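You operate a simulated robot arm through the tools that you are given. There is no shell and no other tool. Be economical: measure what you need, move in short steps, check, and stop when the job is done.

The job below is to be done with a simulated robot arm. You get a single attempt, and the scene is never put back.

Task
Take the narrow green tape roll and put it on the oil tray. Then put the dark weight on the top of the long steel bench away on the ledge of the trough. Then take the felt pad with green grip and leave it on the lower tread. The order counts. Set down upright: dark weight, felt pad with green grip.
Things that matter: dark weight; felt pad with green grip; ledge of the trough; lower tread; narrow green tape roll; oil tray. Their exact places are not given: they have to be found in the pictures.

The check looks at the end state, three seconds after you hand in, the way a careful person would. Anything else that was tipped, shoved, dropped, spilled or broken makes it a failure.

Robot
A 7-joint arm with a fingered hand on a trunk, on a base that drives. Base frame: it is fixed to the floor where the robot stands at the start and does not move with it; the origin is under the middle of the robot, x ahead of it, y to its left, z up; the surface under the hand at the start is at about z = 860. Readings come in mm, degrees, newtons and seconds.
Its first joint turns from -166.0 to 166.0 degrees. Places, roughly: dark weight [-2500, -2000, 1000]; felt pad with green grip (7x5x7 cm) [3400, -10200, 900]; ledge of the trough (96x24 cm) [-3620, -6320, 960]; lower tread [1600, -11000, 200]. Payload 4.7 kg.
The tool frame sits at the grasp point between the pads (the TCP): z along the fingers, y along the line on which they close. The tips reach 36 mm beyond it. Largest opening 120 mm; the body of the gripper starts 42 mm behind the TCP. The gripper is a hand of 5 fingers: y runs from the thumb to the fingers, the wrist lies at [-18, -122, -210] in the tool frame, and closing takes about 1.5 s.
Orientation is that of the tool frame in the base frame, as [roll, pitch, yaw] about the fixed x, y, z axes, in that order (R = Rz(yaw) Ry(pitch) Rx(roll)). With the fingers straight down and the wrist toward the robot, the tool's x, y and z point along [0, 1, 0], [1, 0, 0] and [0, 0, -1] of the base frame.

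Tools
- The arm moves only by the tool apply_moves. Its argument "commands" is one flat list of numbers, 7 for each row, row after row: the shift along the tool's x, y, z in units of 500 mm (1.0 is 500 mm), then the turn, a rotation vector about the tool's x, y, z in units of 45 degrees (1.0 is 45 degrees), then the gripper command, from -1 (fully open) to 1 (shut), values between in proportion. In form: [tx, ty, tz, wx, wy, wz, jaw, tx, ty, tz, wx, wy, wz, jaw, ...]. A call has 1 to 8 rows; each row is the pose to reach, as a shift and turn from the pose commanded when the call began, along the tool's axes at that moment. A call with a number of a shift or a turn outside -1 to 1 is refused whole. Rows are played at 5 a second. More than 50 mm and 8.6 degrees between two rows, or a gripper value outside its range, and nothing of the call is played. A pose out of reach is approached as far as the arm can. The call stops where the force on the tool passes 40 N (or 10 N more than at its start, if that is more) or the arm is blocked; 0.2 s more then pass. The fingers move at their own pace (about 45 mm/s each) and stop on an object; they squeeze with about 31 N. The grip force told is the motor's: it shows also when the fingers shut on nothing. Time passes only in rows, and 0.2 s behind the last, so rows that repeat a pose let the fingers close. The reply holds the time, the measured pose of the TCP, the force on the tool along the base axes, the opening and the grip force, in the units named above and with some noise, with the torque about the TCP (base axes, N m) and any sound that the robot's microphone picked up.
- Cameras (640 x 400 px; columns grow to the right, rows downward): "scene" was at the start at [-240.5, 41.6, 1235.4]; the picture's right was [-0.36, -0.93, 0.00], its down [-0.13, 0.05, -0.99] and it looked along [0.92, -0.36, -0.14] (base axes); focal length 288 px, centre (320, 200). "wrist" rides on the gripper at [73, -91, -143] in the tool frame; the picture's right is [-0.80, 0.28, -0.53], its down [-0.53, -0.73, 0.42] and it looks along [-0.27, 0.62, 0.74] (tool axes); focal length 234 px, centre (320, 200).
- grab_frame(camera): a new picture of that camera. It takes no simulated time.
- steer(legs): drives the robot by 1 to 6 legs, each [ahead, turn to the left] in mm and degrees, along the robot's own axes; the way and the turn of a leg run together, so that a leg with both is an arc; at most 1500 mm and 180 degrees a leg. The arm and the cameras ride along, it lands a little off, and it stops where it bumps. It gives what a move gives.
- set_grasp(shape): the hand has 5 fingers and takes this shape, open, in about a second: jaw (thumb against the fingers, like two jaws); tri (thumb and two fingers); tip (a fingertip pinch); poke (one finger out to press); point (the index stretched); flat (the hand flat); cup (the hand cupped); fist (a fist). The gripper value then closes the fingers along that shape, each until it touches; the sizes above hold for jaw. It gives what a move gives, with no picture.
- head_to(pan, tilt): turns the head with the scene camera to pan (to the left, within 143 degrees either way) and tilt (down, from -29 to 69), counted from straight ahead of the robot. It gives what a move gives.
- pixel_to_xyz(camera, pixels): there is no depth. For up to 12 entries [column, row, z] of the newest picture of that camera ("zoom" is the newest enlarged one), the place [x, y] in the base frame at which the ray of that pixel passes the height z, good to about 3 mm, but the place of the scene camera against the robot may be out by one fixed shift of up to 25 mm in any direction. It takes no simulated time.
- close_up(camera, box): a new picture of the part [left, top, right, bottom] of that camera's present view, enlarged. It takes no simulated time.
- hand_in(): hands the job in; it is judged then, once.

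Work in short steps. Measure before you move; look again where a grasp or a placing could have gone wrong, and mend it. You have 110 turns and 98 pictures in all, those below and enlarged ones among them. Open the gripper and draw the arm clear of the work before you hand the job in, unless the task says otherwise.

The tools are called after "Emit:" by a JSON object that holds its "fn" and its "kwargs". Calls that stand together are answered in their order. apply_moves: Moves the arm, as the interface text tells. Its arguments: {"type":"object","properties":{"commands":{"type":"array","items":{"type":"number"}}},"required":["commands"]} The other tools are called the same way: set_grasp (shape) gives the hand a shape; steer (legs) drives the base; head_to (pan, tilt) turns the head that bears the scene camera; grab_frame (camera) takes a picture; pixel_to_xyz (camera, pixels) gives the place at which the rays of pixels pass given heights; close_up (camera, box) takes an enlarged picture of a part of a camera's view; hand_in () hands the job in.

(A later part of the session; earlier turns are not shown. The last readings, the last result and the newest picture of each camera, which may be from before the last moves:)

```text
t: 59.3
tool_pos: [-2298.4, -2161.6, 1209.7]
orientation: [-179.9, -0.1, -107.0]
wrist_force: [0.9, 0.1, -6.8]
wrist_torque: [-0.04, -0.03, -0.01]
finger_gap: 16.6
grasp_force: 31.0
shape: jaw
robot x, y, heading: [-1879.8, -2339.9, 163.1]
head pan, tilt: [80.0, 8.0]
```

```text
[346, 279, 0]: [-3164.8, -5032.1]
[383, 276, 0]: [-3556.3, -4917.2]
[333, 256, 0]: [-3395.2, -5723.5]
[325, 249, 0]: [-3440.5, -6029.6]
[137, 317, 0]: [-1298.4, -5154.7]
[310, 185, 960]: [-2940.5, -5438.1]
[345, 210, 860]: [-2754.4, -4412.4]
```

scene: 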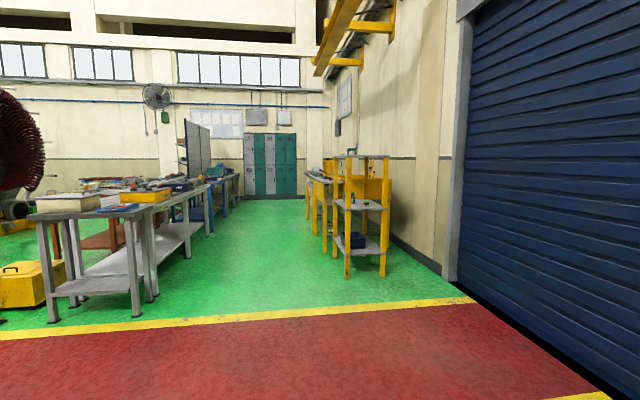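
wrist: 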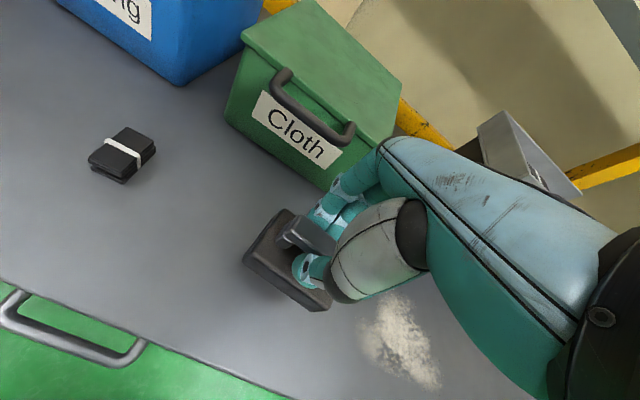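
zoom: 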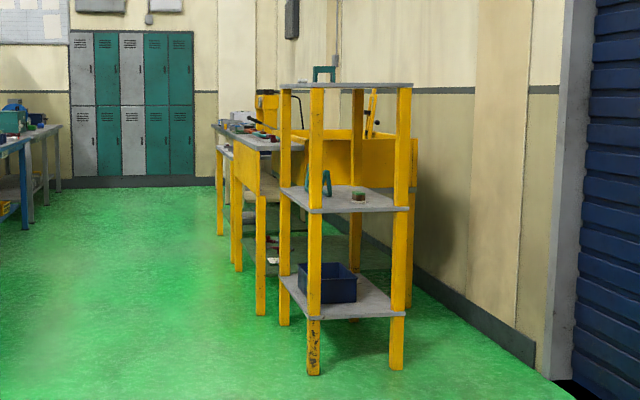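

The yellow trough stands behind the yellow shelf unit, on the right of the aisle. I turn left and drive down the aisle to about (-2480,-5700), then look.

Emit:
{"fn": "steer", "kwargs": {"legs": [[0, 97], [1200, 0], [1200, 0], [1000, 0]]}}

Emit:
{"fn": "head_to", "kwargs": {"pan": -55, "tilt": 15}}

Emit:
{"fn": "grab_frame", "kwargs": {"camera": "scene"}}

```text
t: 79.9
tool_pos: [-2684.1, -6121.7, 1209.8]
orientation: [-180.0, 0.0, -10.9]
wrist_force: [-0.2, -0.1, -7.1]
wrist_torque: [0.04, -0.03, 0.02]
finger_gap: 16.7
grasp_force: 31.3
shape: jaw
robot x, y, heading: [-2549.8, -5686.9, -100.9]
head pan, tilt: [80.0, 8.0]
```

```text
t: 82.1
tool_pos: [-2684.9, -6122.9, 1209.5]
orientation: [180.0, 0.1, -10.9]
wrist_force: [0.4, 0.4, -6.5]
wrist_torque: [0.02, -0.04, -0.02]
finger_gap: 16.8
grasp_force: 31.0
shape: jaw
robot x, y, heading: [-2552.0, -5687.6, -100.8]
head pan, tilt: [-55.0, 15.0]
```

```text
60 pictures are left
```

scene: 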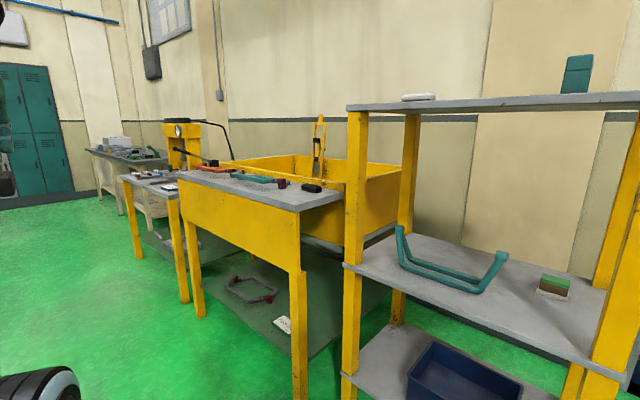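

The grey ledge along the front of the yellow trough spans about (180,170)–(345,200) with tools on it. I zoom and measure.

Emit:
{"fn": "close_up", "kwargs": {"camera": "scene", "box": [160, 120, 368, 250]}}

Emit:
{"fn": "pixel_to_xyz", "kwargs": {"camera": "scene", "pixels": [[299, 212, 900], [178, 179, 900], [340, 197, 900], [345, 192, 900], [200, 317, 0], [299, 212, 930], [178, 179, 930], [299, 212, 870], [178, 179, 870]]}}

```text
3.08 times, centred on (264, 185) of scene
```

zoom: 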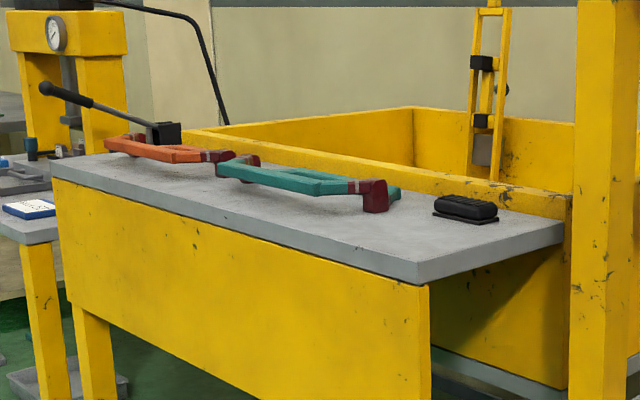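

```text
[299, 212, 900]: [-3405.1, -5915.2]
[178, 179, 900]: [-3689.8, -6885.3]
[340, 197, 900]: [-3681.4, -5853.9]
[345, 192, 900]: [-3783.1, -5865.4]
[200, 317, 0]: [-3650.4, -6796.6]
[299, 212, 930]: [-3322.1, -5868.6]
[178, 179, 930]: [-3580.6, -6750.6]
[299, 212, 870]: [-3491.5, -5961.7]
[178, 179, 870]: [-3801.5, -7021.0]
```

Ledge top is about z=917, front edge from (-3358,-5889) to (-3628,-6809). I measure the objects lying on it.

Emit:
{"fn": "pixel_to_xyz", "kwargs": {"camera": "zoom", "pixels": [[375, 213, 917], [340, 195, 917], [460, 222, 917], [432, 212, 917], [420, 280, 917], [565, 238, 917], [50, 178, 917], [240, 178, 917], [110, 155, 917], [400, 235, 917], [250, 205, 917]]}}

```text
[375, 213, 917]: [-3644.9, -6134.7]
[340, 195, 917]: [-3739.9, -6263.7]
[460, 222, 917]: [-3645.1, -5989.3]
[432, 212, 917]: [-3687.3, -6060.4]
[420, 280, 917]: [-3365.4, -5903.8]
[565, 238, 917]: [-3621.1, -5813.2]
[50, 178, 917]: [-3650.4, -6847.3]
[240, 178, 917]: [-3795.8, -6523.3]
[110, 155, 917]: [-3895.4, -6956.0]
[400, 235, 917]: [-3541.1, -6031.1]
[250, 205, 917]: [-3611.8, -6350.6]
```

I pick a free spot near the front, about (-3498,-6074). I drive to stand about 620 mm off it and face the ledge.

Emit:
{"fn": "steer", "kwargs": {"legs": [[0, -21], [650, 0], [0, -74]]}}

Emit:
{"fn": "head_to", "kwargs": {"pan": 0, "tilt": 25}}

Emit:
{"fn": "grab_frame", "kwargs": {"camera": "scene"}}

Emit:
{"fn": "grab_frame", "kwargs": {"camera": "wrist"}}

```text
t: 90.0
tool_pos: [-3315.6, -6052.2, 1209.5]
orientation: [179.9, 0.0, -107.2]
wrist_force: [-0.1, 0.6, -6.4]
wrist_torque: [-0.02, -0.04, -0.01]
finger_gap: 16.5
grasp_force: 31.6
shape: jaw
robot x, y, heading: [-2895.9, -6232.7, 162.7]
head pan, tilt: [-55.0, 15.0]
```

```text
t: 91.3
tool_pos: [-3315.1, -6051.8, 1208.3]
orientation: [180.0, 0.1, -107.3]
wrist_force: [0.8, 0.9, -6.4]
wrist_torque: [-0.02, -0.04, 0.01]
finger_gap: 17.0
grasp_force: 30.9
shape: jaw
robot x, y, heading: [-2899.0, -6233.5, 162.3]
head pan, tilt: [0.0, 25.0]
```

```text
58 pictures are left
```

scene: 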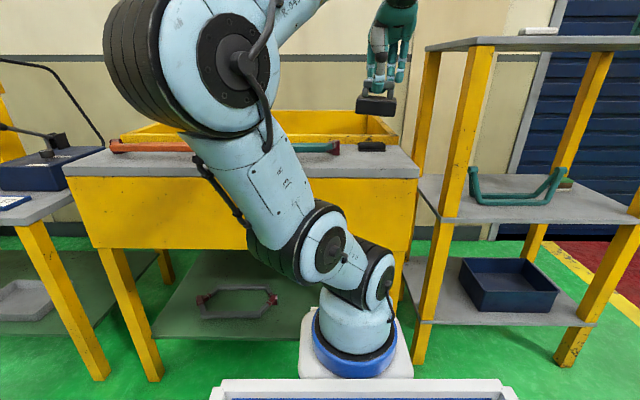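

```text
57 pictures are left
```

wrist: 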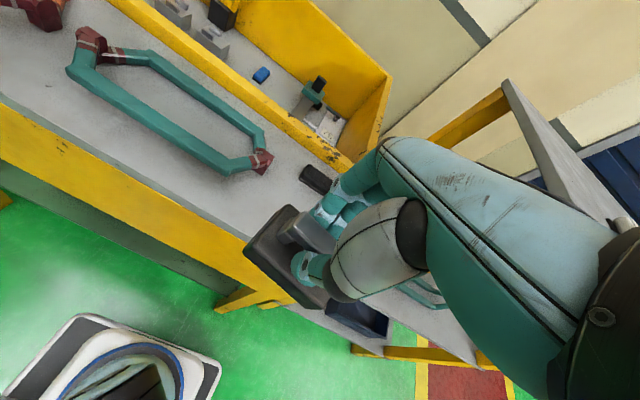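

The wrist view shows the ledge with the clamp's maroon tip at (262,162) and the black item at (318,180). I measure them and the front edge.

Emit:
{"fn": "pixel_to_xyz", "kwargs": {"camera": "wrist", "pixels": [[250, 238, 917], [60, 132, 917], [150, 183, 917], [262, 170, 917], [242, 175, 917], [303, 178, 917], [318, 190, 917], [240, 205, 917], [180, 155, 917], [210, 172, 917]]}}

Emit:
{"fn": "close_up", "kwargs": {"camera": "wrist", "box": [60, 60, 380, 260]}}

```text
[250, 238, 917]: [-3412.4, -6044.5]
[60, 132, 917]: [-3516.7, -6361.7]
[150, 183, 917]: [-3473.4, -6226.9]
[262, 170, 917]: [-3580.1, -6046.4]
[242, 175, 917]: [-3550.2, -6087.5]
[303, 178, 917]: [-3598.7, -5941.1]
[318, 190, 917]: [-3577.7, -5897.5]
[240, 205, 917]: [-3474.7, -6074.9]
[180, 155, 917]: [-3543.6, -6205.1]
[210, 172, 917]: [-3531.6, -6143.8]
```

```text
2.00 times, centred on (220, 160) of wrist
```

zoom: 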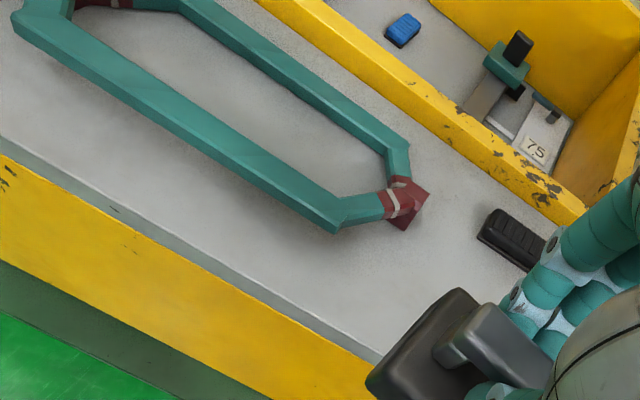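

I pick (-3498,-6021), clear of clamp and black item. I move over it, then down to TCP z≈1035.

Emit:
{"fn": "apply_moves", "kwargs": {"commands": [0.012, 0.092, 0, 0, 0, 0, 1, 0.024, 0.184, 0, 0, 0, 0, 1, 0.036, 0.276, 0, 0, 0, 0, 1, 0.05, 0.368, 0, 0, 0, 0, 1, 0.05, 0.368, 0.09, 0, 0, 0, 1, 0.05, 0.368, 0.18, 0, 0, 0, 1, 0.05, 0.368, 0.27, 0, 0, 0, 1, 0.05, 0.368, 0.346, 0, 0, 0, 1]}}

Emit:
{"fn": "grab_frame", "kwargs": {"camera": "wrist"}}

Emit:
{"fn": "grab_frame", "kwargs": {"camera": "scene"}}

```text
t: 93.1
tool_pos: [-3500.3, -6017.9, 1058.3]
orientation: [178.4, 0.1, -107.5]
wrist_force: [3.2, -1.6, 10.0]
wrist_torque: [-0.16, -0.32, 0.03]
finger_gap: 17.4
grasp_force: 31.0
shape: jaw
robot x, y, heading: [-2893.3, -6232.2, 162.6]
head pan, tilt: [0.0, 25.0]
stopped in row 8: the force on the tool passed its limit at 58 N (the readings are from after the stop); the commanded pose is now the measured one
```

```text
55 pictures are left
```

wrist: 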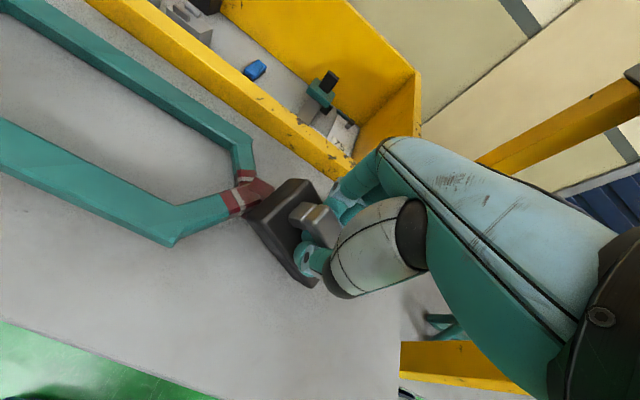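

```text
54 pictures are left
```

scene: 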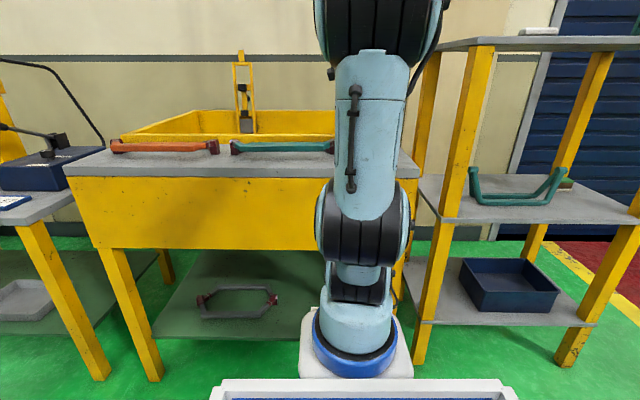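

The hand met something early at z≈1058: the ledge is higher than I reckoned, so I am farther back than thought. I lift at once and re-measure.

Emit:
{"fn": "apply_moves", "kwargs": {"commands": [0, 0, -0.06, 0.035, 0, 0, 1, 0, -0.08, -0.12, 0.035, 0, 0, 1, 0, -0.16, -0.16, 0.035, 0, 0, 1]}}

Emit:
{"fn": "grab_frame", "kwargs": {"camera": "wrist"}}

```text
t: 93.9
tool_pos: [-3419.5, -6042.1, 1133.1]
orientation: [-179.7, 0.0, -107.4]
wrist_force: [-0.8, -0.4, -7.5]
wrist_torque: [0.01, -0.2, 0.02]
finger_gap: 16.2
grasp_force: 31.0
shape: jaw
robot x, y, heading: [-2898.4, -6236.4, 163.0]
head pan, tilt: [0.0, 25.0]
```

```text
53 pictures are left
```

wrist: 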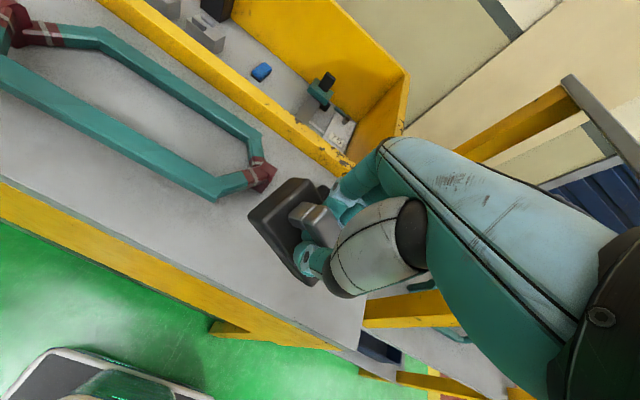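

The weight seems to have shifted a bit in the grip. I zoom on it and re-triangulate the ledge height from the clamp tip, now at (262,180), and the front edge.

Emit:
{"fn": "close_up", "kwargs": {"camera": "wrist", "box": [200, 140, 400, 310]}}

Emit:
{"fn": "pixel_to_xyz", "kwargs": {"camera": "wrist", "pixels": [[262, 187, 917], [262, 187, 960], [262, 187, 1000], [345, 345, 960], [200, 268, 960], [10, 183, 960], [345, 345, 980], [10, 183, 980]]}}

```text
2.35 times, centred on (300, 225) of wrist
```

zoom: 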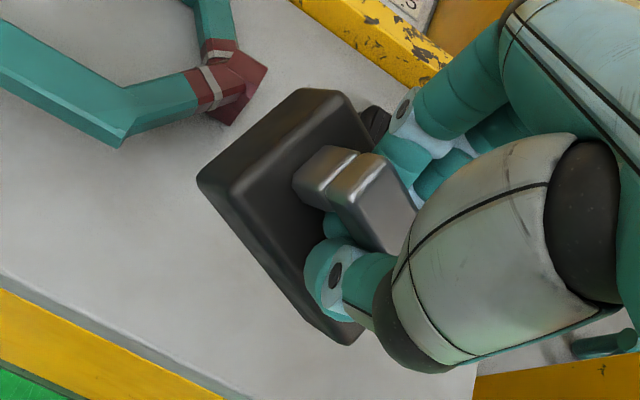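

```text
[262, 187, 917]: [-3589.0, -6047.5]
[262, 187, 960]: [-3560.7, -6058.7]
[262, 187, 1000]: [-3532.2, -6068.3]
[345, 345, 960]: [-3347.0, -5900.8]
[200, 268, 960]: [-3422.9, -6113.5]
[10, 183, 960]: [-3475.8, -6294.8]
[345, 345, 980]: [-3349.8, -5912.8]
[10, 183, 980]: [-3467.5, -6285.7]
```

The weight appears tipped in the pinch. I look at it from the scene camera.

Emit:
{"fn": "grab_frame", "kwargs": {"camera": "scene"}}

```text
51 pictures are left
```

scene: 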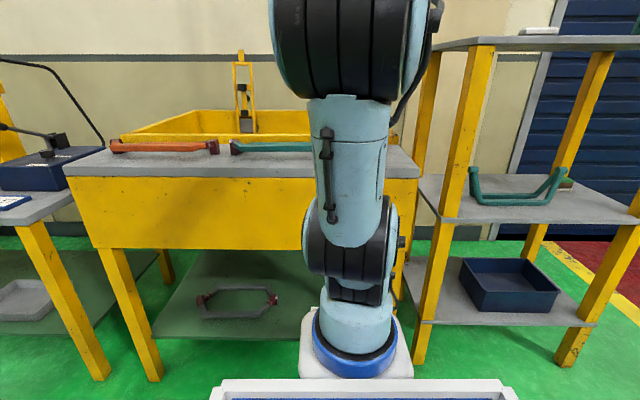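

I go back to the carrying pose, where the scene camera can see the hand.

Emit:
{"fn": "apply_moves", "kwargs": {"commands": [-0.01, -0.04, -0.07, 0, 0, 0, 1, -0.025, -0.12, -0.12, 0, 0, 0, 1, -0.042, -0.204, -0.15, 0, 0, 0, 1]}}

Emit:
{"fn": "close_up", "kwargs": {"camera": "scene", "box": [320, 20, 440, 160]}}

Emit:
{"fn": "close_up", "kwargs": {"camera": "wrist", "box": [60, 60, 380, 310]}}

```text
t: 94.7
tool_pos: [-3318.5, -6050.0, 1208.8]
orientation: [-179.9, 0.0, -107.4]
wrist_force: [-0.4, 0.0, -7.7]
wrist_torque: [-0.03, -0.13, -0.01]
finger_gap: 16.2
grasp_force: 30.9
shape: jaw
robot x, y, heading: [-2896.1, -6234.0, 162.6]
head pan, tilt: [0.0, 25.0]
```

```text
2.86 times, centred on (380, 90) of scene
```

zoom: 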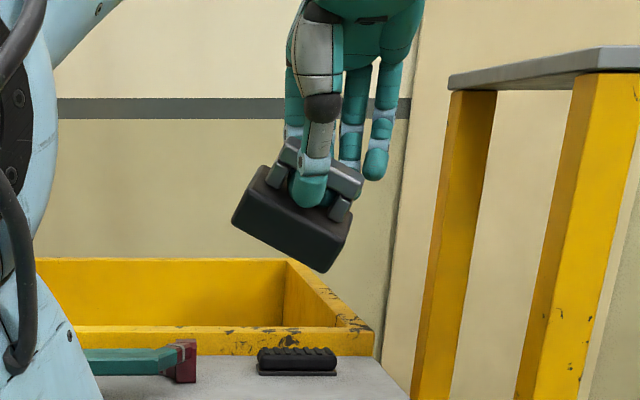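

```text
1.60 times, centred on (220, 185) of wrist
```

zoom: 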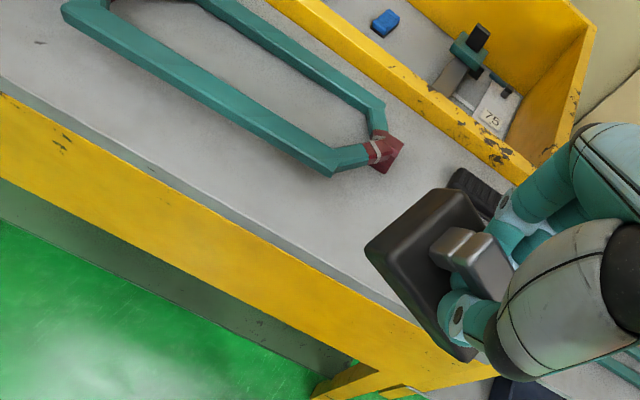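

The weight's left end caught the clamp's maroon foot (about 50 mm high) and tipped about 25° in the pinch; the clamp is unmoved. I take a new spot further front and right, about (-3446,-5969), and will set its low end down first so that pressing levels it.

Emit:
{"fn": "apply_moves", "kwargs": {"commands": [-0.026, 0.097, 0, 0, 0, 0, 1, -0.052, 0.194, 0, 0, 0, 0, 1, -0.078, 0.292, 0, 0, 0, 0, 1, -0.078, 0.292, 0.09, 0, 0, 0, 1, -0.078, 0.292, 0.18, 0, 0, 0, 1, -0.078, 0.292, 0.26, 0, 0, 0, 1]}}

Emit:
{"fn": "grab_frame", "kwargs": {"camera": "wrist"}}

Emit:
{"fn": "close_up", "kwargs": {"camera": "scene", "box": [300, 60, 460, 200]}}

```text
refused: row 1 steps farther than a row can; nothing moved
```

```text
48 pictures are left
```

wrist: 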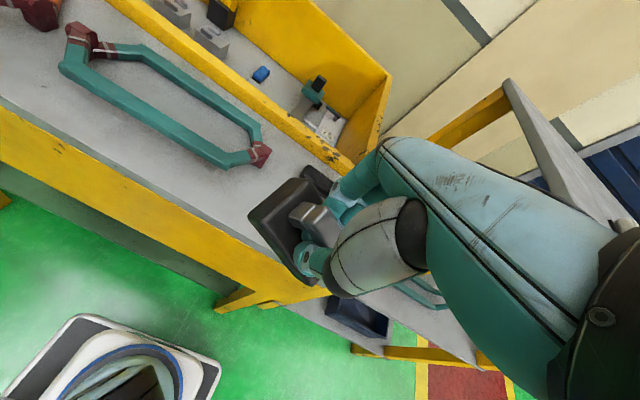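

```text
2.86 times, centred on (380, 130) of scene
```

zoom: 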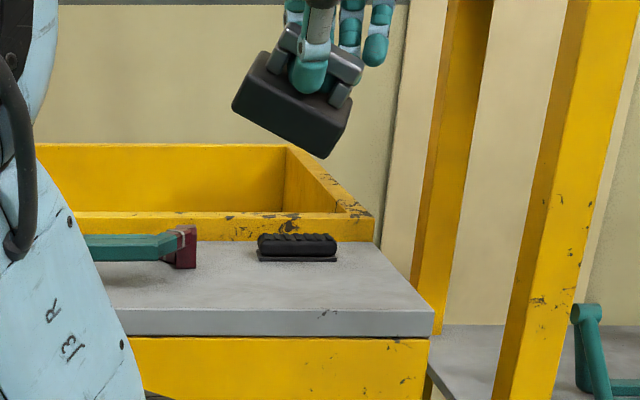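

That call had too long steps. I check the ledge corner (433,312 in zoom) from here, and the clamp's foot and the black item, then move with finer rows to a height of about 1095.

Emit:
{"fn": "pixel_to_xyz", "kwargs": {"camera": "zoom", "pixels": [[433, 310, 925], [375, 242, 925], [195, 268, 925], [258, 262, 925], [337, 262, 925], [433, 310, 950]]}}

Emit:
{"fn": "apply_moves", "kwargs": {"commands": [-0.02, 0.073, 0, 0, 0, 0, 1, -0.039, 0.146, 0, 0, 0, 0, 1, -0.058, 0.219, 0, 0, 0, 0, 1, -0.078, 0.292, 0, 0, 0, 0, 1, -0.078, 0.292, 0.08, 0, 0, 0, 1, -0.078, 0.292, 0.16, 0, 0, 0, 1, -0.078, 0.292, 0.226, 0, 0, 0, 1]}}

Emit:
{"fn": "grab_frame", "kwargs": {"camera": "wrist"}}

Emit:
{"fn": "close_up", "kwargs": {"camera": "scene", "box": [300, 60, 460, 200]}}

```text
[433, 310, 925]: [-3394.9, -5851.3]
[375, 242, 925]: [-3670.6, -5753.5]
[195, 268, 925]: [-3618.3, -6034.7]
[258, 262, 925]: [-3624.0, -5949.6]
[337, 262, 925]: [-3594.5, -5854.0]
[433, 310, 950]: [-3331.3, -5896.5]
```

```text
t: 96.3
tool_pos: [-3447.6, -5971.7, 1093.7]
orientation: [-179.8, 0.2, -107.4]
wrist_force: [0.9, -0.6, -6.3]
wrist_torque: [0.05, -0.1, 0.01]
finger_gap: 16.2
grasp_force: 30.5
shape: jaw
robot x, y, heading: [-2896.2, -6234.1, 162.8]
head pan, tilt: [0.0, 25.0]
```

```text
46 pictures are left
```

wrist: 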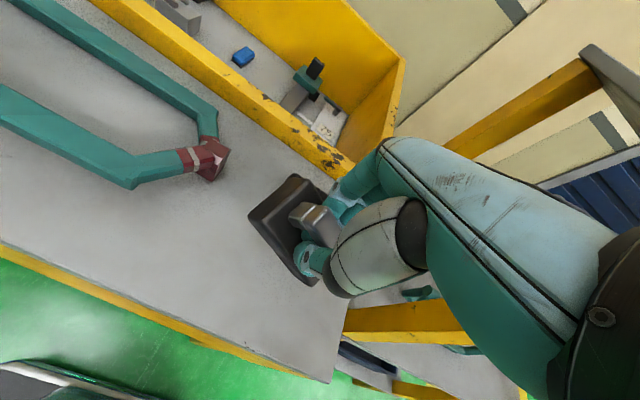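

```text
2.86 times, centred on (380, 130) of scene
```

zoom: 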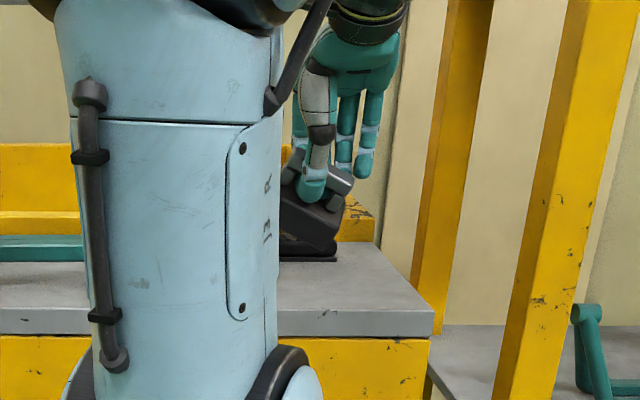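

I cross-check the ledge corner, now at (329,380), and the back wall line and clamp foot.

Emit:
{"fn": "pixel_to_xyz", "kwargs": {"camera": "wrist", "pixels": [[329, 381, 920], [329, 381, 945], [329, 381, 970], [205, 180, 925], [100, 285, 925], [0, 245, 925]]}}

```text
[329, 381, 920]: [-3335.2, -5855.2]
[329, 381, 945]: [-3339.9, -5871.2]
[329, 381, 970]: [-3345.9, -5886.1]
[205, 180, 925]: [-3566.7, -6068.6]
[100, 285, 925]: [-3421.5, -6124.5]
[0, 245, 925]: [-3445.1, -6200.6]
```

Position is fine: about 127 mm from the end and 75 mm from the front edge. I lower in 6 mm rows, letting force stop it.

Emit:
{"fn": "apply_moves", "kwargs": {"commands": [0, 0, 0.014, 0, 0, 0, 1, 0, 0, 0.028, 0, 0, 0, 1, 0, 0, 0.042, 0, 0, 0, 1, 0, 0, 0.054, 0, 0, 0, 1, 0, 0, 0.066, 0, 0, 0, 1, 0, 0, 0.078, 0, 0, 0, 1, 0, 0, 0.09, 0, 0, 0, 1]}}

Emit:
{"fn": "close_up", "kwargs": {"camera": "scene", "box": [350, 100, 430, 170]}}

```text
t: 97.9
tool_pos: [-3447.1, -5974.3, 1057.8]
orientation: [179.4, 0.2, -107.3]
wrist_force: [-10.7, -5.2, 35.1]
wrist_torque: [0.13, 0.29, 0.11]
finger_gap: 17.3
grasp_force: 30.4
shape: jaw
robot x, y, heading: [-2896.4, -6231.1, 162.4]
head pan, tilt: [0.0, 25.0]
```

```text
5.71 times, centred on (390, 135) of scene
```

zoom: 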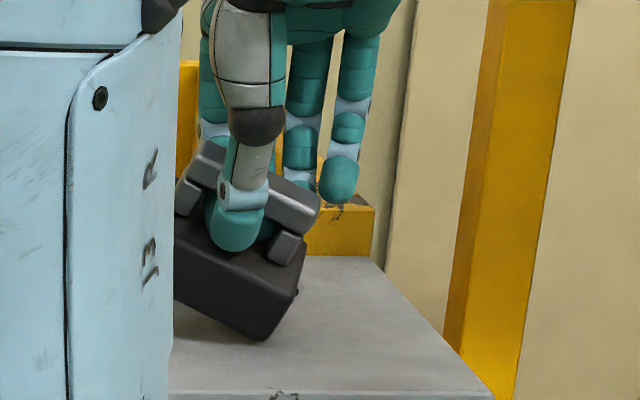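

The weight's low corner touches (ledge really near z≈962), but its lever arm is too short to level it by pressing. I raise 30 mm and instead roll the hand about its closing axis by about -25° to level the block.

Emit:
{"fn": "apply_moves", "kwargs": {"commands": [0, 0, -0.03, 0, 0, 0, 1, 0, 0, -0.07, 0, 0, 0, 1, 0, 0, -0.07, 0, -0.15, 0, 1, 0, 0, -0.07, 0, -0.3, 0, 1, 0, 0, -0.07, 0, -0.45, 0, 1, 0, 0, -0.07, 0, -0.56, 0, 1, 0, 0, -0.07, 0, -0.56, 0, 1]}}

Emit:
{"fn": "close_up", "kwargs": {"camera": "scene", "box": [350, 90, 430, 160]}}

Emit:
{"fn": "grab_frame", "kwargs": {"camera": "wrist"}}

```text
t: 99.5
tool_pos: [-3444.8, -5973.0, 1085.6]
orientation: [-179.9, 25.2, -107.3]
wrist_force: [1.3, 0.0, -6.3]
wrist_torque: [-0.1, -0.09, -0.01]
finger_gap: 16.0
grasp_force: 31.3
shape: jaw
robot x, y, heading: [-2893.9, -6233.4, 162.8]
head pan, tilt: [0.0, 25.0]
```

```text
5.71 times, centred on (390, 125) of scene
```

zoom: 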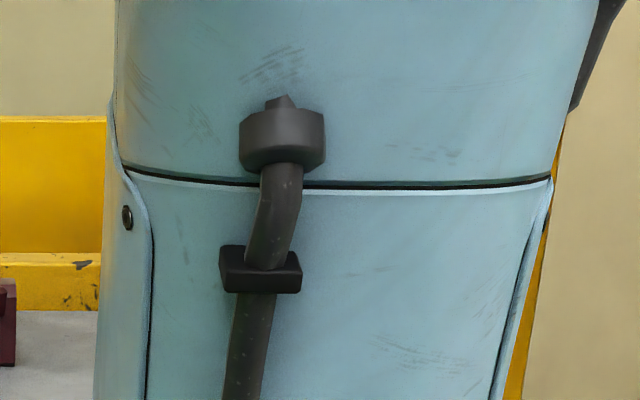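

```text
42 pictures are left
```

wrist: 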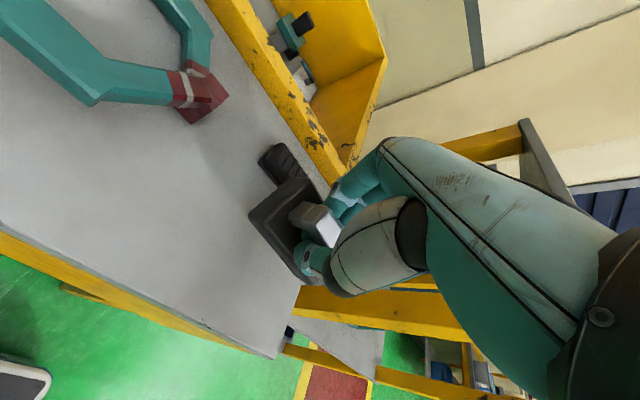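

The hand is rolled 25°; I zoom on the block to compare its long edge with the ledge's direction.

Emit:
{"fn": "close_up", "kwargs": {"camera": "wrist", "box": [220, 140, 380, 300]}}

```text
2.50 times, centred on (300, 220) of wrist
```

zoom: 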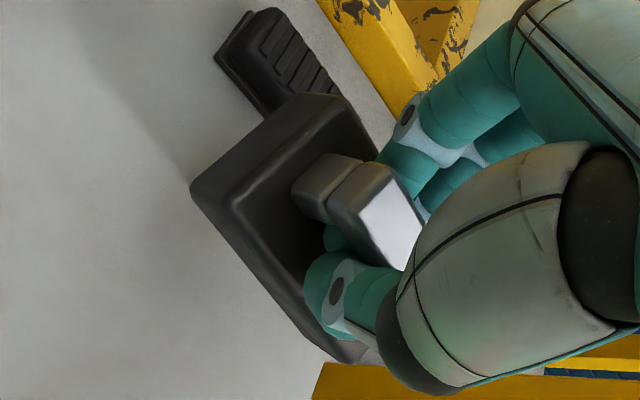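

Estimates put the tilt at about 27–28°. I add 2.5° and lower vertically in fine rows until light contact.

Emit:
{"fn": "apply_moves", "kwargs": {"commands": [0.0102, 0, 0.0217, 0, -0.055, 0, 1, 0.0204, 0, 0.0434, 0, -0.055, 0, 1, 0.029, 0, 0.0615, 0, -0.055, 0, 1, 0.0324, 0, 0.0688, 0, -0.055, 0, 1, 0.0358, 0, 0.076, 0, -0.055, 0, 1]}}

Emit:
{"fn": "close_up", "kwargs": {"camera": "wrist", "box": [140, 120, 380, 320]}}

```text
t: 100.7
tool_pos: [-3444.2, -5972.9, 1045.8]
orientation: [-179.9, 27.7, -107.4]
wrist_force: [0.2, 0.4, -6.7]
wrist_torque: [-0.14, -0.09, 0.02]
finger_gap: 15.8
grasp_force: 30.6
shape: jaw
robot x, y, heading: [-2897.3, -6232.8, 162.4]
head pan, tilt: [0.0, 25.0]
```

```text
2.00 times, centred on (260, 220) of wrist
```

zoom: 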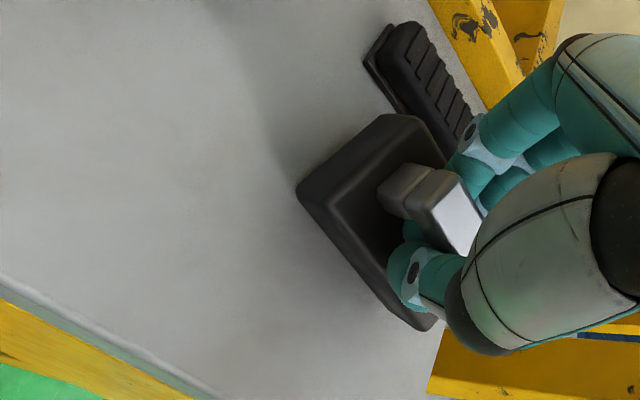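

No contact yet and the black item is clear behind. I continue down in 3 mm rows.

Emit:
{"fn": "apply_moves", "kwargs": {"commands": [0.0028, 0, 0.0053, 0, 0, 0, 1, 0.0056, 0, 0.0106, 0, 0, 0, 1, 0.0084, 0, 0.0159, 0, 0, 0, 1]}}

```text
t: 101.6
tool_pos: [-3446.8, -5972.5, 1042.4]
orientation: [179.1, 27.8, -107.8]
wrist_force: [1.9, 1.5, 7.5]
wrist_torque: [-0.07, -0.23, -0.11]
finger_gap: 16.6
grasp_force: 31.3
shape: jaw
robot x, y, heading: [-2895.8, -6232.1, 162.3]
head pan, tilt: [0.0, 25.0]
stopped in row 3: the force on the tool passed its limit at 42 N (the readings are from after the stop); the commanded pose is now the measured one
```

Contact at z≈1042, as expected for a level set-down. I look before releasing.

Emit:
{"fn": "close_up", "kwargs": {"camera": "wrist", "box": [140, 120, 380, 320]}}

Emit:
{"fn": "close_up", "kwargs": {"camera": "scene", "box": [320, 80, 440, 180]}}

```text
2.00 times, centred on (260, 220) of wrist
```

zoom: 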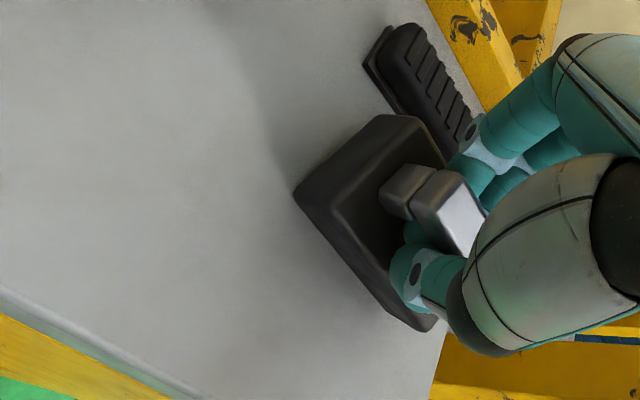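

```text
4.00 times, centred on (380, 130) of scene
```

zoom: 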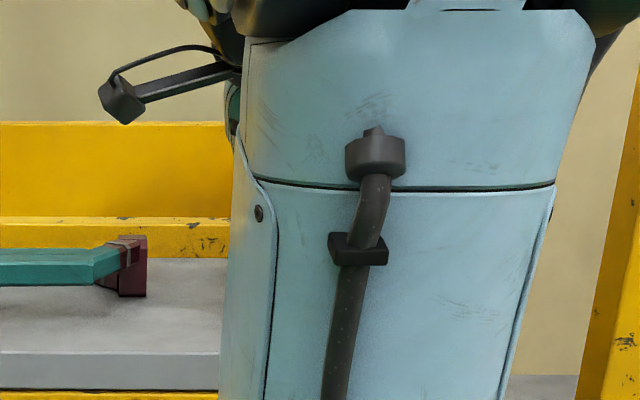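

It rests on the ledge. I open moderately, wait, and rise vertically.

Emit:
{"fn": "apply_moves", "kwargs": {"commands": [0, 0, 0, 0, 0, 0, 0.5, 0, 0, 0, 0, 0, 0, 0.2, 0, 0, 0, 0, 0, 0, 0.0, 0, 0, 0, 0, 0, 0, 0.0, 0, 0, 0, 0, 0, 0, 0.0, -0.0093, 0, -0.0177, 0, 0, 0, 0.0, -0.0372, 0, -0.0708, 0, 0, 0, 0.0]}}

Emit:
{"fn": "grab_frame", "kwargs": {"camera": "wrist"}}

```text
t: 103.2
tool_pos: [-3448.6, -5972.3, 1078.7]
orientation: [179.4, 27.8, -107.5]
wrist_force: [-2.1, -0.1, 0.0]
wrist_torque: [0.02, 0.05, 0.02]
finger_gap: 61.3
grasp_force: 0.0
shape: jaw
robot x, y, heading: [-2893.5, -6234.6, 162.6]
head pan, tilt: [0.0, 25.0]
```

```text
37 pictures are left
```

wrist: 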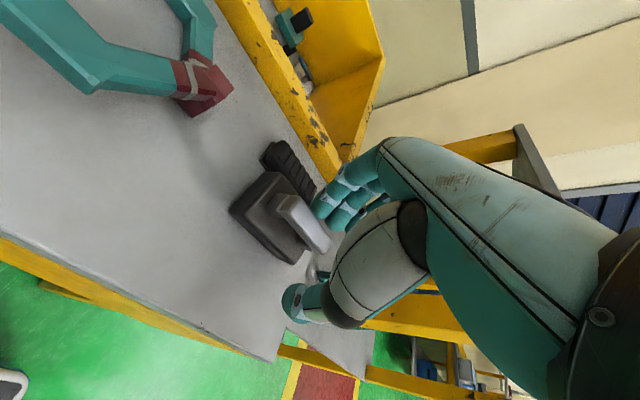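

The weight stands flat on the ledge. I rise, roll the hand back and retract.

Emit:
{"fn": "apply_moves", "kwargs": {"commands": [-0.0419, 0, -0.0797, 0, 0, 0, -0.5, -0.0837, 0, -0.159, 0, 0, 0, -1, -0.116, 0, -0.221, 0, 0, 0, -1, -0.116, 0, -0.221, 0, 0.18, 0, -1, -0.116, 0, -0.221, 0, 0.36, 0, -1, -0.116, 0, -0.221, 0, 0.5, 0, -1, -0.116, 0, -0.221, 0.013, 0.617, 0, -1]}}

Emit:
{"fn": "apply_moves", "kwargs": {"commands": [0, -0.08, 0, 0, 0, 0, -1, 0, -0.16, 0, 0, 0, 0, -1, 0.04, -0.24, 0, 0, 0, 0, -1, 0.08, -0.3, 0, 0, 0, 0, -1]}}

Emit:
{"fn": "close_up", "kwargs": {"camera": "scene", "box": [240, 60, 440, 200]}}

```text
t: 104.8
tool_pos: [-3445.6, -5973.9, 1205.6]
orientation: [179.9, -0.1, -107.4]
wrist_force: [0.4, -0.9, 0.2]
wrist_torque: [0.01, 0.02, -0.03]
finger_gap: 119.6
grasp_force: 0.1
shape: jaw
robot x, y, heading: [-2898.5, -6234.6, 162.8]
head pan, tilt: [0.0, 25.0]
```

```text
t: 105.8
tool_pos: [-3313.1, -6055.6, 1205.5]
orientation: [180.0, 0.0, -107.6]
wrist_force: [-0.3, 0.3, -0.8]
wrist_torque: [-0.09, 0.0, -0.04]
finger_gap: 119.8
grasp_force: 0.0
shape: jaw
robot x, y, heading: [-2893.8, -6232.8, 162.7]
head pan, tilt: [0.0, 25.0]
```

```text
2.86 times, centred on (340, 130) of scene
```

zoom: 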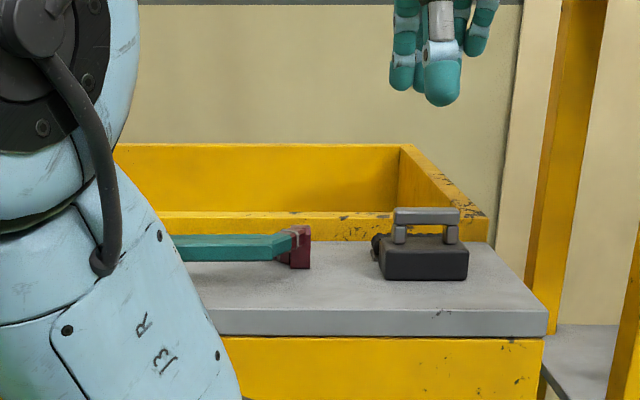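

The weight stands upright on the ledge, neighbours untouched. Next is the felt pad near (3400,-10200). I turn around and look for a route.

Emit:
{"fn": "steer", "kwargs": {"legs": [[0, 120]]}}

Emit:
{"fn": "head_to", "kwargs": {"pan": 40, "tilt": 5}}

Emit:
{"fn": "grab_frame", "kwargs": {"camera": "scene"}}

```text
t: 111.2
tool_pos: [-2833.2, -6682.3, 1206.4]
orientation: [179.8, 0.1, 13.8]
wrist_force: [-0.5, -0.7, -0.2]
wrist_torque: [-0.01, -0.01, 0.01]
finger_gap: 119.8
grasp_force: 0.0
shape: jaw
robot x, y, heading: [-2896.6, -6232.8, -75.8]
head pan, tilt: [0.0, 25.0]
```

```text
t: 112.3
tool_pos: [-2832.5, -6682.5, 1205.2]
orientation: [179.9, 0.1, 13.8]
wrist_force: [-0.1, -0.5, -0.7]
wrist_torque: [0.0, -0.01, 0.05]
finger_gap: 119.8
grasp_force: 0.1
shape: jaw
robot x, y, heading: [-2898.4, -6235.3, -76.1]
head pan, tilt: [40.0, 5.0]
```

```text
35 pictures are left
```

scene: 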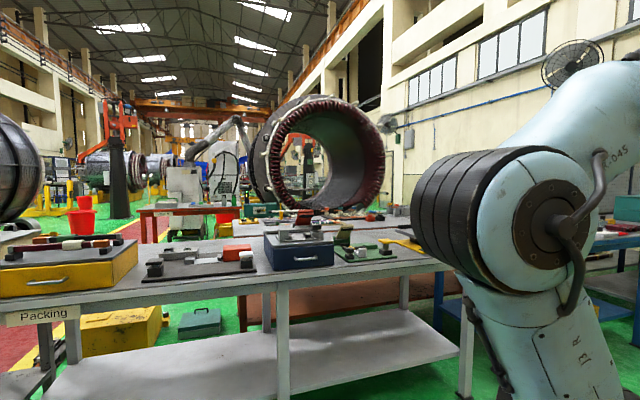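

A row of benches blocks the direct way; the red walkway passes on its left end. I measure floor points there and look more to the left.

Emit:
{"fn": "pixel_to_xyz", "kwargs": {"camera": "scene", "pixels": [[20, 330, 0], [120, 240, 0], [140, 240, 0], [165, 213, 0], [205, 243, 0], [150, 200, 0], [465, 390, 0], [75, 390, 0], [440, 318, 0], [85, 238, 0], [125, 217, 0]]}}

Emit:
{"fn": "head_to", "kwargs": {"pan": 75, "tilt": 8}}

Emit:
{"fn": "grab_frame", "kwargs": {"camera": "scene"}}

```text
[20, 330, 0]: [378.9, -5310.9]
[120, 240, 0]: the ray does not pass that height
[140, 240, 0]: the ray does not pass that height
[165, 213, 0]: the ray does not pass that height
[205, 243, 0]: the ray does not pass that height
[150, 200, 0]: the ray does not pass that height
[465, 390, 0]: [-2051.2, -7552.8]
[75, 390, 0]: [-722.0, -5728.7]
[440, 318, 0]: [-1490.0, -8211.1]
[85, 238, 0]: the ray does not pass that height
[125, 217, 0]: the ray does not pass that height
```

```text
t: 113.3
tool_pos: [-2832.8, -6681.8, 1206.5]
orientation: [179.9, 0.1, 13.7]
wrist_force: [0.6, 0.6, 1.2]
wrist_torque: [-0.02, 0.01, -0.03]
finger_gap: 119.9
grasp_force: 0.0
shape: jaw
robot x, y, heading: [-2894.5, -6232.9, -76.0]
head pan, tilt: [75.0, 8.0]
```

```text
34 pictures are left
```

scene: 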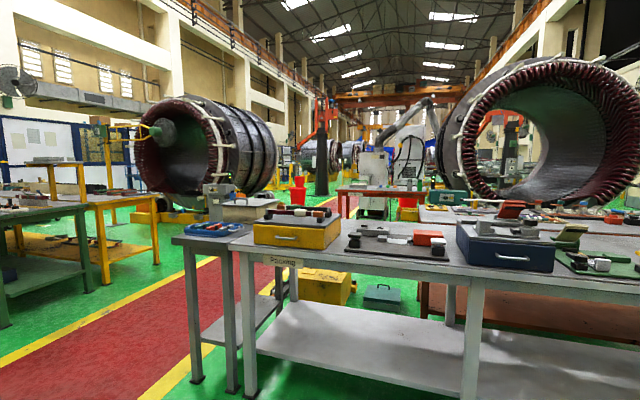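

The red walkway leads off between the rows. I measure its edges.

Emit:
{"fn": "pixel_to_xyz", "kwargs": {"camera": "scene", "pixels": [[30, 345, 0], [160, 285, 0], [210, 262, 0], [150, 395, 0], [195, 355, 0], [245, 395, 0], [160, 262, 0], [90, 290, 0], [107, 283, 0], [270, 290, 0], [345, 215, 0], [330, 225, 0]]}}

```text
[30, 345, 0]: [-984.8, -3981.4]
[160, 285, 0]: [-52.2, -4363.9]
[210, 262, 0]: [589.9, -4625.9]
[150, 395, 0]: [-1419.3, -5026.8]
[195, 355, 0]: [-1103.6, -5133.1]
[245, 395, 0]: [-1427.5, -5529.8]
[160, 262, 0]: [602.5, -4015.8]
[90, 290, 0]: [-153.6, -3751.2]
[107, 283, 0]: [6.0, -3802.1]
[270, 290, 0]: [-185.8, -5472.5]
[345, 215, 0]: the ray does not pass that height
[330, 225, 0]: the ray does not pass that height
```

The walkway is about 1.1 m wide, heading about -22°. I drive back onto it and along it by 2.4 m.

Emit:
{"fn": "steer", "kwargs": {"legs": [[0, 139.5], [1120, 0], [1117, 0], [0, -85.5], [1200, 0], [1200, 0]]}}

Emit:
{"fn": "head_to", "kwargs": {"pan": -25, "tilt": 10}}

Emit:
{"fn": "grab_frame", "kwargs": {"camera": "scene"}}

```text
t: 145.3
tool_pos: [801.8, -5149.1, 1206.8]
orientation: [180.0, 0.1, 71.3]
wrist_force: [-0.4, 0.6, 0.3]
wrist_torque: [-0.01, -0.03, 0.03]
finger_gap: 120.0
grasp_force: 0.2
shape: jaw
robot x, y, heading: [387.9, -4959.8, -18.8]
head pan, tilt: [75.0, 8.0]
```

```text
t: 147.1
tool_pos: [802.4, -5147.8, 1206.0]
orientation: [179.8, 0.1, 71.4]
wrist_force: [-0.1, -0.3, -0.9]
wrist_torque: [0.0, 0.01, -0.01]
finger_gap: 119.9
grasp_force: 0.1
shape: jaw
robot x, y, heading: [390.9, -4961.0, -18.7]
head pan, tilt: [-25.0, 10.0]
```

```text
33 pictures are left
```

scene: 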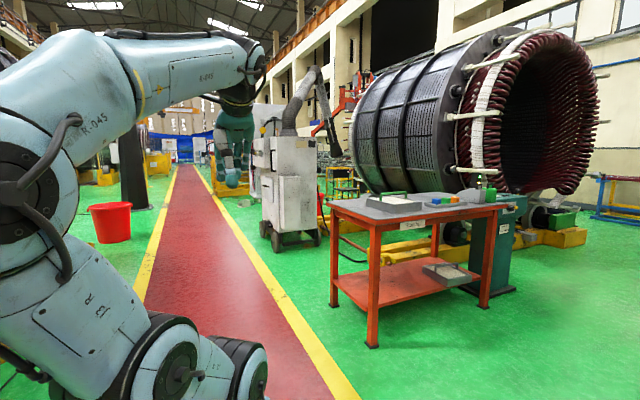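

The walkway continues. The pad lies at heading about -60° from here, past the stator; I look further right.

Emit:
{"fn": "head_to", "kwargs": {"pan": -65, "tilt": 8}}

Emit:
{"fn": "grab_frame", "kwargs": {"camera": "scene"}}

Emit:
{"fn": "pixel_to_xyz", "kwargs": {"camera": "scene", "pixels": [[320, 380, 0], [320, 340, 0], [320, 310, 0], [320, 285, 0], [320, 265, 0], [200, 300, 0], [450, 300, 0], [550, 300, 0]]}}

```text
t: 148.1
tool_pos: [801.3, -5147.8, 1205.8]
orientation: [179.9, 0.1, 71.2]
wrist_force: [0.1, -0.2, 0.4]
wrist_torque: [0.0, -0.05, 0.01]
finger_gap: 119.8
grasp_force: 0.0
shape: jaw
robot x, y, heading: [390.9, -4960.4, -18.7]
head pan, tilt: [-65.0, 8.0]
```

```text
32 pictures are left
```

scene: 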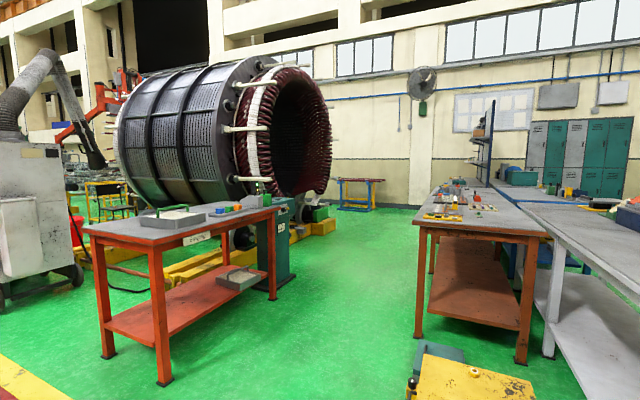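

```text
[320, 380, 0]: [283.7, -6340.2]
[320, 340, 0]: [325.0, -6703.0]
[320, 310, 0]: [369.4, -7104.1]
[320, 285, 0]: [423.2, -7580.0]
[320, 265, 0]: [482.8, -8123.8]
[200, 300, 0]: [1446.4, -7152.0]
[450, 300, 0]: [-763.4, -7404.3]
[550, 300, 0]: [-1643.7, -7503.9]
```

There is a clear passage along x≈300 between the red table and the brown bench. I drive down it to about y=-7600 and look.

Emit:
{"fn": "steer", "kwargs": {"legs": [[0, -72.6], [1300, 0], [1340, 0]]}}

Emit:
{"fn": "head_to", "kwargs": {"pan": 25, "tilt": 8}}

Emit:
{"fn": "grab_frame", "kwargs": {"camera": "scene"}}

```text
t: 164.2
tool_pos: [206.7, -8049.1, 1205.9]
orientation: [179.9, 0.1, -3.8]
wrist_force: [0.3, -0.5, 0.3]
wrist_torque: [0.0, 0.0, -0.01]
finger_gap: 120.0
grasp_force: 0.1
shape: jaw
robot x, y, heading: [279.9, -7601.5, -93.7]
head pan, tilt: [-65.0, 8.0]
```

```text
t: 165.8
tool_pos: [206.6, -8049.8, 1205.6]
orientation: [179.9, 0.2, -3.8]
wrist_force: [-0.1, -0.3, -0.2]
wrist_torque: [0.02, -0.02, -0.02]
finger_gap: 119.7
grasp_force: 0.1
shape: jaw
robot x, y, heading: [278.8, -7601.4, -93.7]
head pan, tilt: [25.0, 8.0]
```

```text
31 pictures are left
```

scene: 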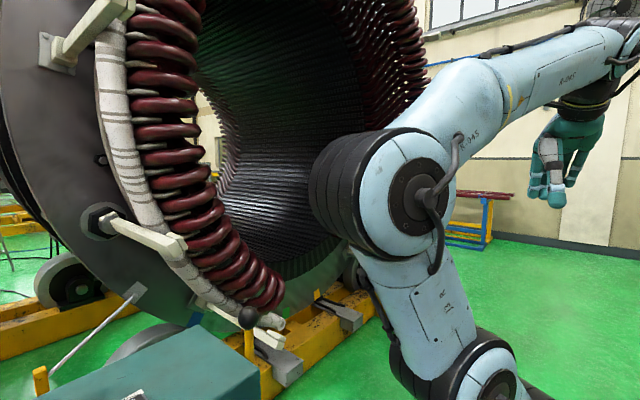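

The stator is on my left; I measure its cradle's corner, the small table and the open floor.

Emit:
{"fn": "pixel_to_xyz", "kwargs": {"camera": "scene", "pixels": [[375, 315, 0], [272, 395, 0], [487, 248, 0], [455, 238, 0], [520, 300, 0], [560, 245, 0], [620, 265, 0]]}}

Emit:
{"fn": "head_to", "kwargs": {"pan": -10, "tilt": 10}}

Emit:
{"fn": "grab_frame", "kwargs": {"camera": "scene"}}

```text
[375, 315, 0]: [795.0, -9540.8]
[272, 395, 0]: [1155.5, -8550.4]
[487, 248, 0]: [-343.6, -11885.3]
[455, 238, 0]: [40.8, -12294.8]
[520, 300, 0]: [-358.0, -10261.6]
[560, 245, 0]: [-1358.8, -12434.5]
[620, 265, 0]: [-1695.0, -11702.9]
```

```text
t: 166.8
tool_pos: [206.5, -8048.8, 1206.3]
orientation: [179.9, 0.1, -3.8]
wrist_force: [0.3, -0.7, -0.6]
wrist_torque: [0.02, 0.0, 0.03]
finger_gap: 119.9
grasp_force: 0.0
shape: jaw
robot x, y, heading: [281.9, -7603.2, -93.5]
head pan, tilt: [-10.0, 10.0]
```

```text
30 pictures are left
```

scene: 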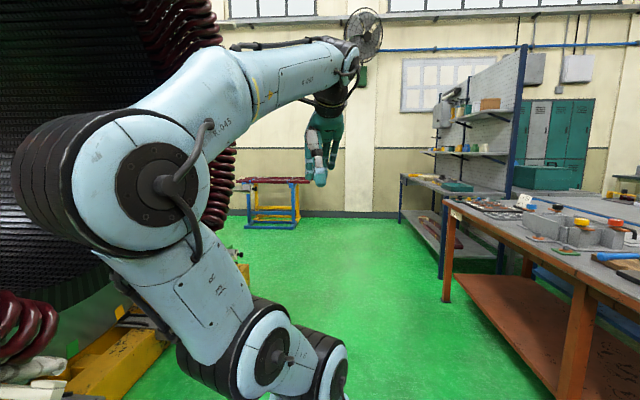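

The corridor ahead is open to the wall. I drive on to about y=-10500, past the stator, then turn left and look.

Emit:
{"fn": "steer", "kwargs": {"legs": [[1450, 0], [1450, 0], [0, 90]]}}

Emit:
{"fn": "head_to", "kwargs": {"pan": -12, "tilt": 10}}

Emit:
{"fn": "grab_frame", "kwargs": {"camera": "scene"}}

```text
t: 175.6
tool_pos: [121.6, -9583.5, 1206.9]
orientation: [179.8, 0.3, -1.6]
wrist_force: [-0.5, -0.1, 0.4]
wrist_torque: [-0.03, 0.02, -0.02]
finger_gap: 120.0
grasp_force: 0.1
shape: jaw
robot x, y, heading: [180.7, -9136.3, -86.4]
head pan, tilt: [-10.0, 10.0]
stopped in leg 2: the robot was blocked; the commanded pose is now the measured one
```

```text
t: 176.2
tool_pos: [121.3, -9584.1, 1207.0]
orientation: [179.8, 0.3, -1.6]
wrist_force: [-0.1, 0.4, -0.5]
wrist_torque: [-0.01, 0.0, -0.01]
finger_gap: 120.3
grasp_force: 0.0
shape: jaw
robot x, y, heading: [177.9, -9136.2, -86.5]
head pan, tilt: [-12.0, 10.0]
```

```text
29 pictures are left
```

scene: 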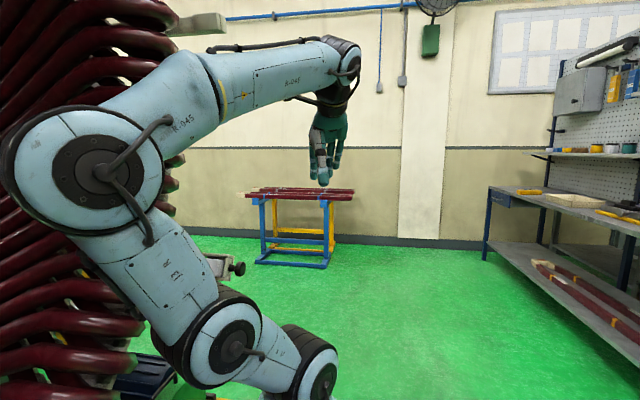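

I was blocked at (180,-9136), probably by the stator on the left. I look down-left at what I touched.

Emit:
{"fn": "head_to", "kwargs": {"pan": 50, "tilt": 35}}

Emit:
{"fn": "grab_frame", "kwargs": {"camera": "scene"}}

```text
t: 177.5
tool_pos: [120.9, -9584.4, 1207.4]
orientation: [179.8, 0.4, -1.4]
wrist_force: [0.5, 0.9, 0.3]
wrist_torque: [0.02, 0.01, 0.0]
finger_gap: 119.9
grasp_force: 0.0
shape: jaw
robot x, y, heading: [178.4, -9134.9, -86.1]
head pan, tilt: [50.0, 35.0]
```

```text
28 pictures are left
```

scene: 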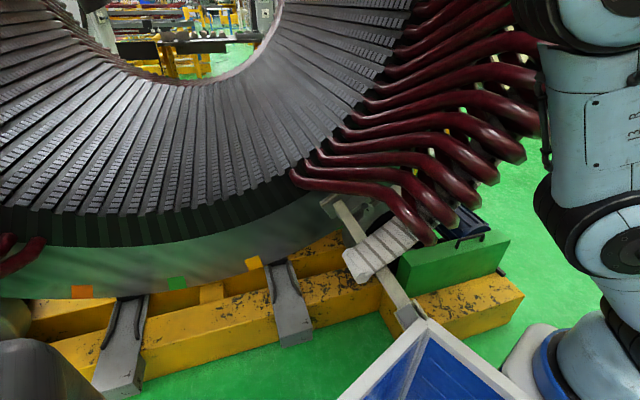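

The base's left corner touches the stator's end bar; nothing moved. I back off and pass further right.

Emit:
{"fn": "steer", "kwargs": {"legs": [[-300, 0], [0, -28], [900, 0], [0, 26], [800, 0]]}}

Emit:
{"fn": "head_to", "kwargs": {"pan": 60, "tilt": 12}}

Emit:
{"fn": "grab_frame", "kwargs": {"camera": "scene"}}

```text
t: 190.5
tool_pos: [-231.2, -10910.5, 1206.2]
orientation: [179.8, 0.3, -2.3]
wrist_force: [-0.5, 0.1, -0.3]
wrist_torque: [0.0, 0.04, 0.02]
finger_gap: 120.2
grasp_force: 0.0
shape: jaw
robot x, y, heading: [-167.0, -10462.9, -87.3]
head pan, tilt: [50.0, 35.0]
```

```text
t: 191.4
tool_pos: [-230.7, -10909.5, 1206.4]
orientation: [179.8, 0.4, -2.3]
wrist_force: [0.4, 0.4, -0.3]
wrist_torque: [-0.03, 0.0, -0.01]
finger_gap: 119.5
grasp_force: 0.1
shape: jaw
robot x, y, heading: [-166.5, -10459.6, -87.4]
head pan, tilt: [60.0, 12.0]
```

```text
27 pictures are left
```

scene: 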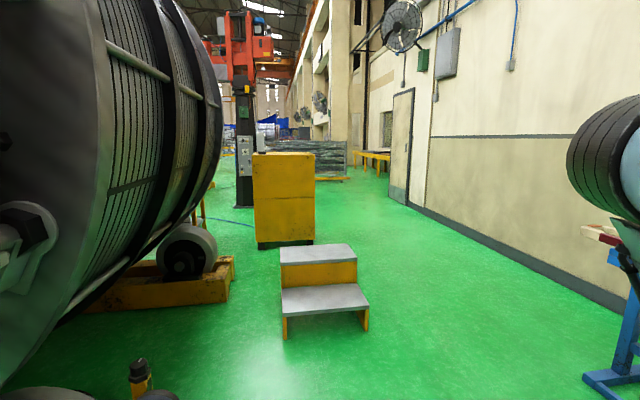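

The two-tread step stool is at (322,290), its lower tread facing me, with a yellow cabinet behind. I zoom on both.

Emit:
{"fn": "close_up", "kwargs": {"camera": "scene", "box": [225, 130, 385, 350]}}

Emit:
{"fn": "pixel_to_xyz", "kwargs": {"camera": "scene", "pixels": [[286, 339, 0], [367, 330, 0], [281, 291, 200], [355, 284, 200], [284, 313, 200], [370, 305, 200], [260, 248, 0], [315, 243, 0], [258, 152, 900], [315, 153, 900]]}}

```text
1.82 times, centred on (305, 240) of scene
```

zoom: 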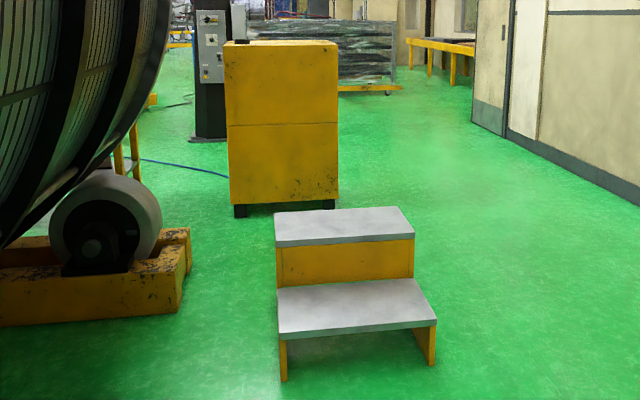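

```text
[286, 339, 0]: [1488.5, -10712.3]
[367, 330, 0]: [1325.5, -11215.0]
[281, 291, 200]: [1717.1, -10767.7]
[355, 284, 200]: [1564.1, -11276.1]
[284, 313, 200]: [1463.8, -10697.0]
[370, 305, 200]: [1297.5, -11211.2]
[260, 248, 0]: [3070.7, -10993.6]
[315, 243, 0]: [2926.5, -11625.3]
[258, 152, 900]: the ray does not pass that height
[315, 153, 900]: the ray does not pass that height
```

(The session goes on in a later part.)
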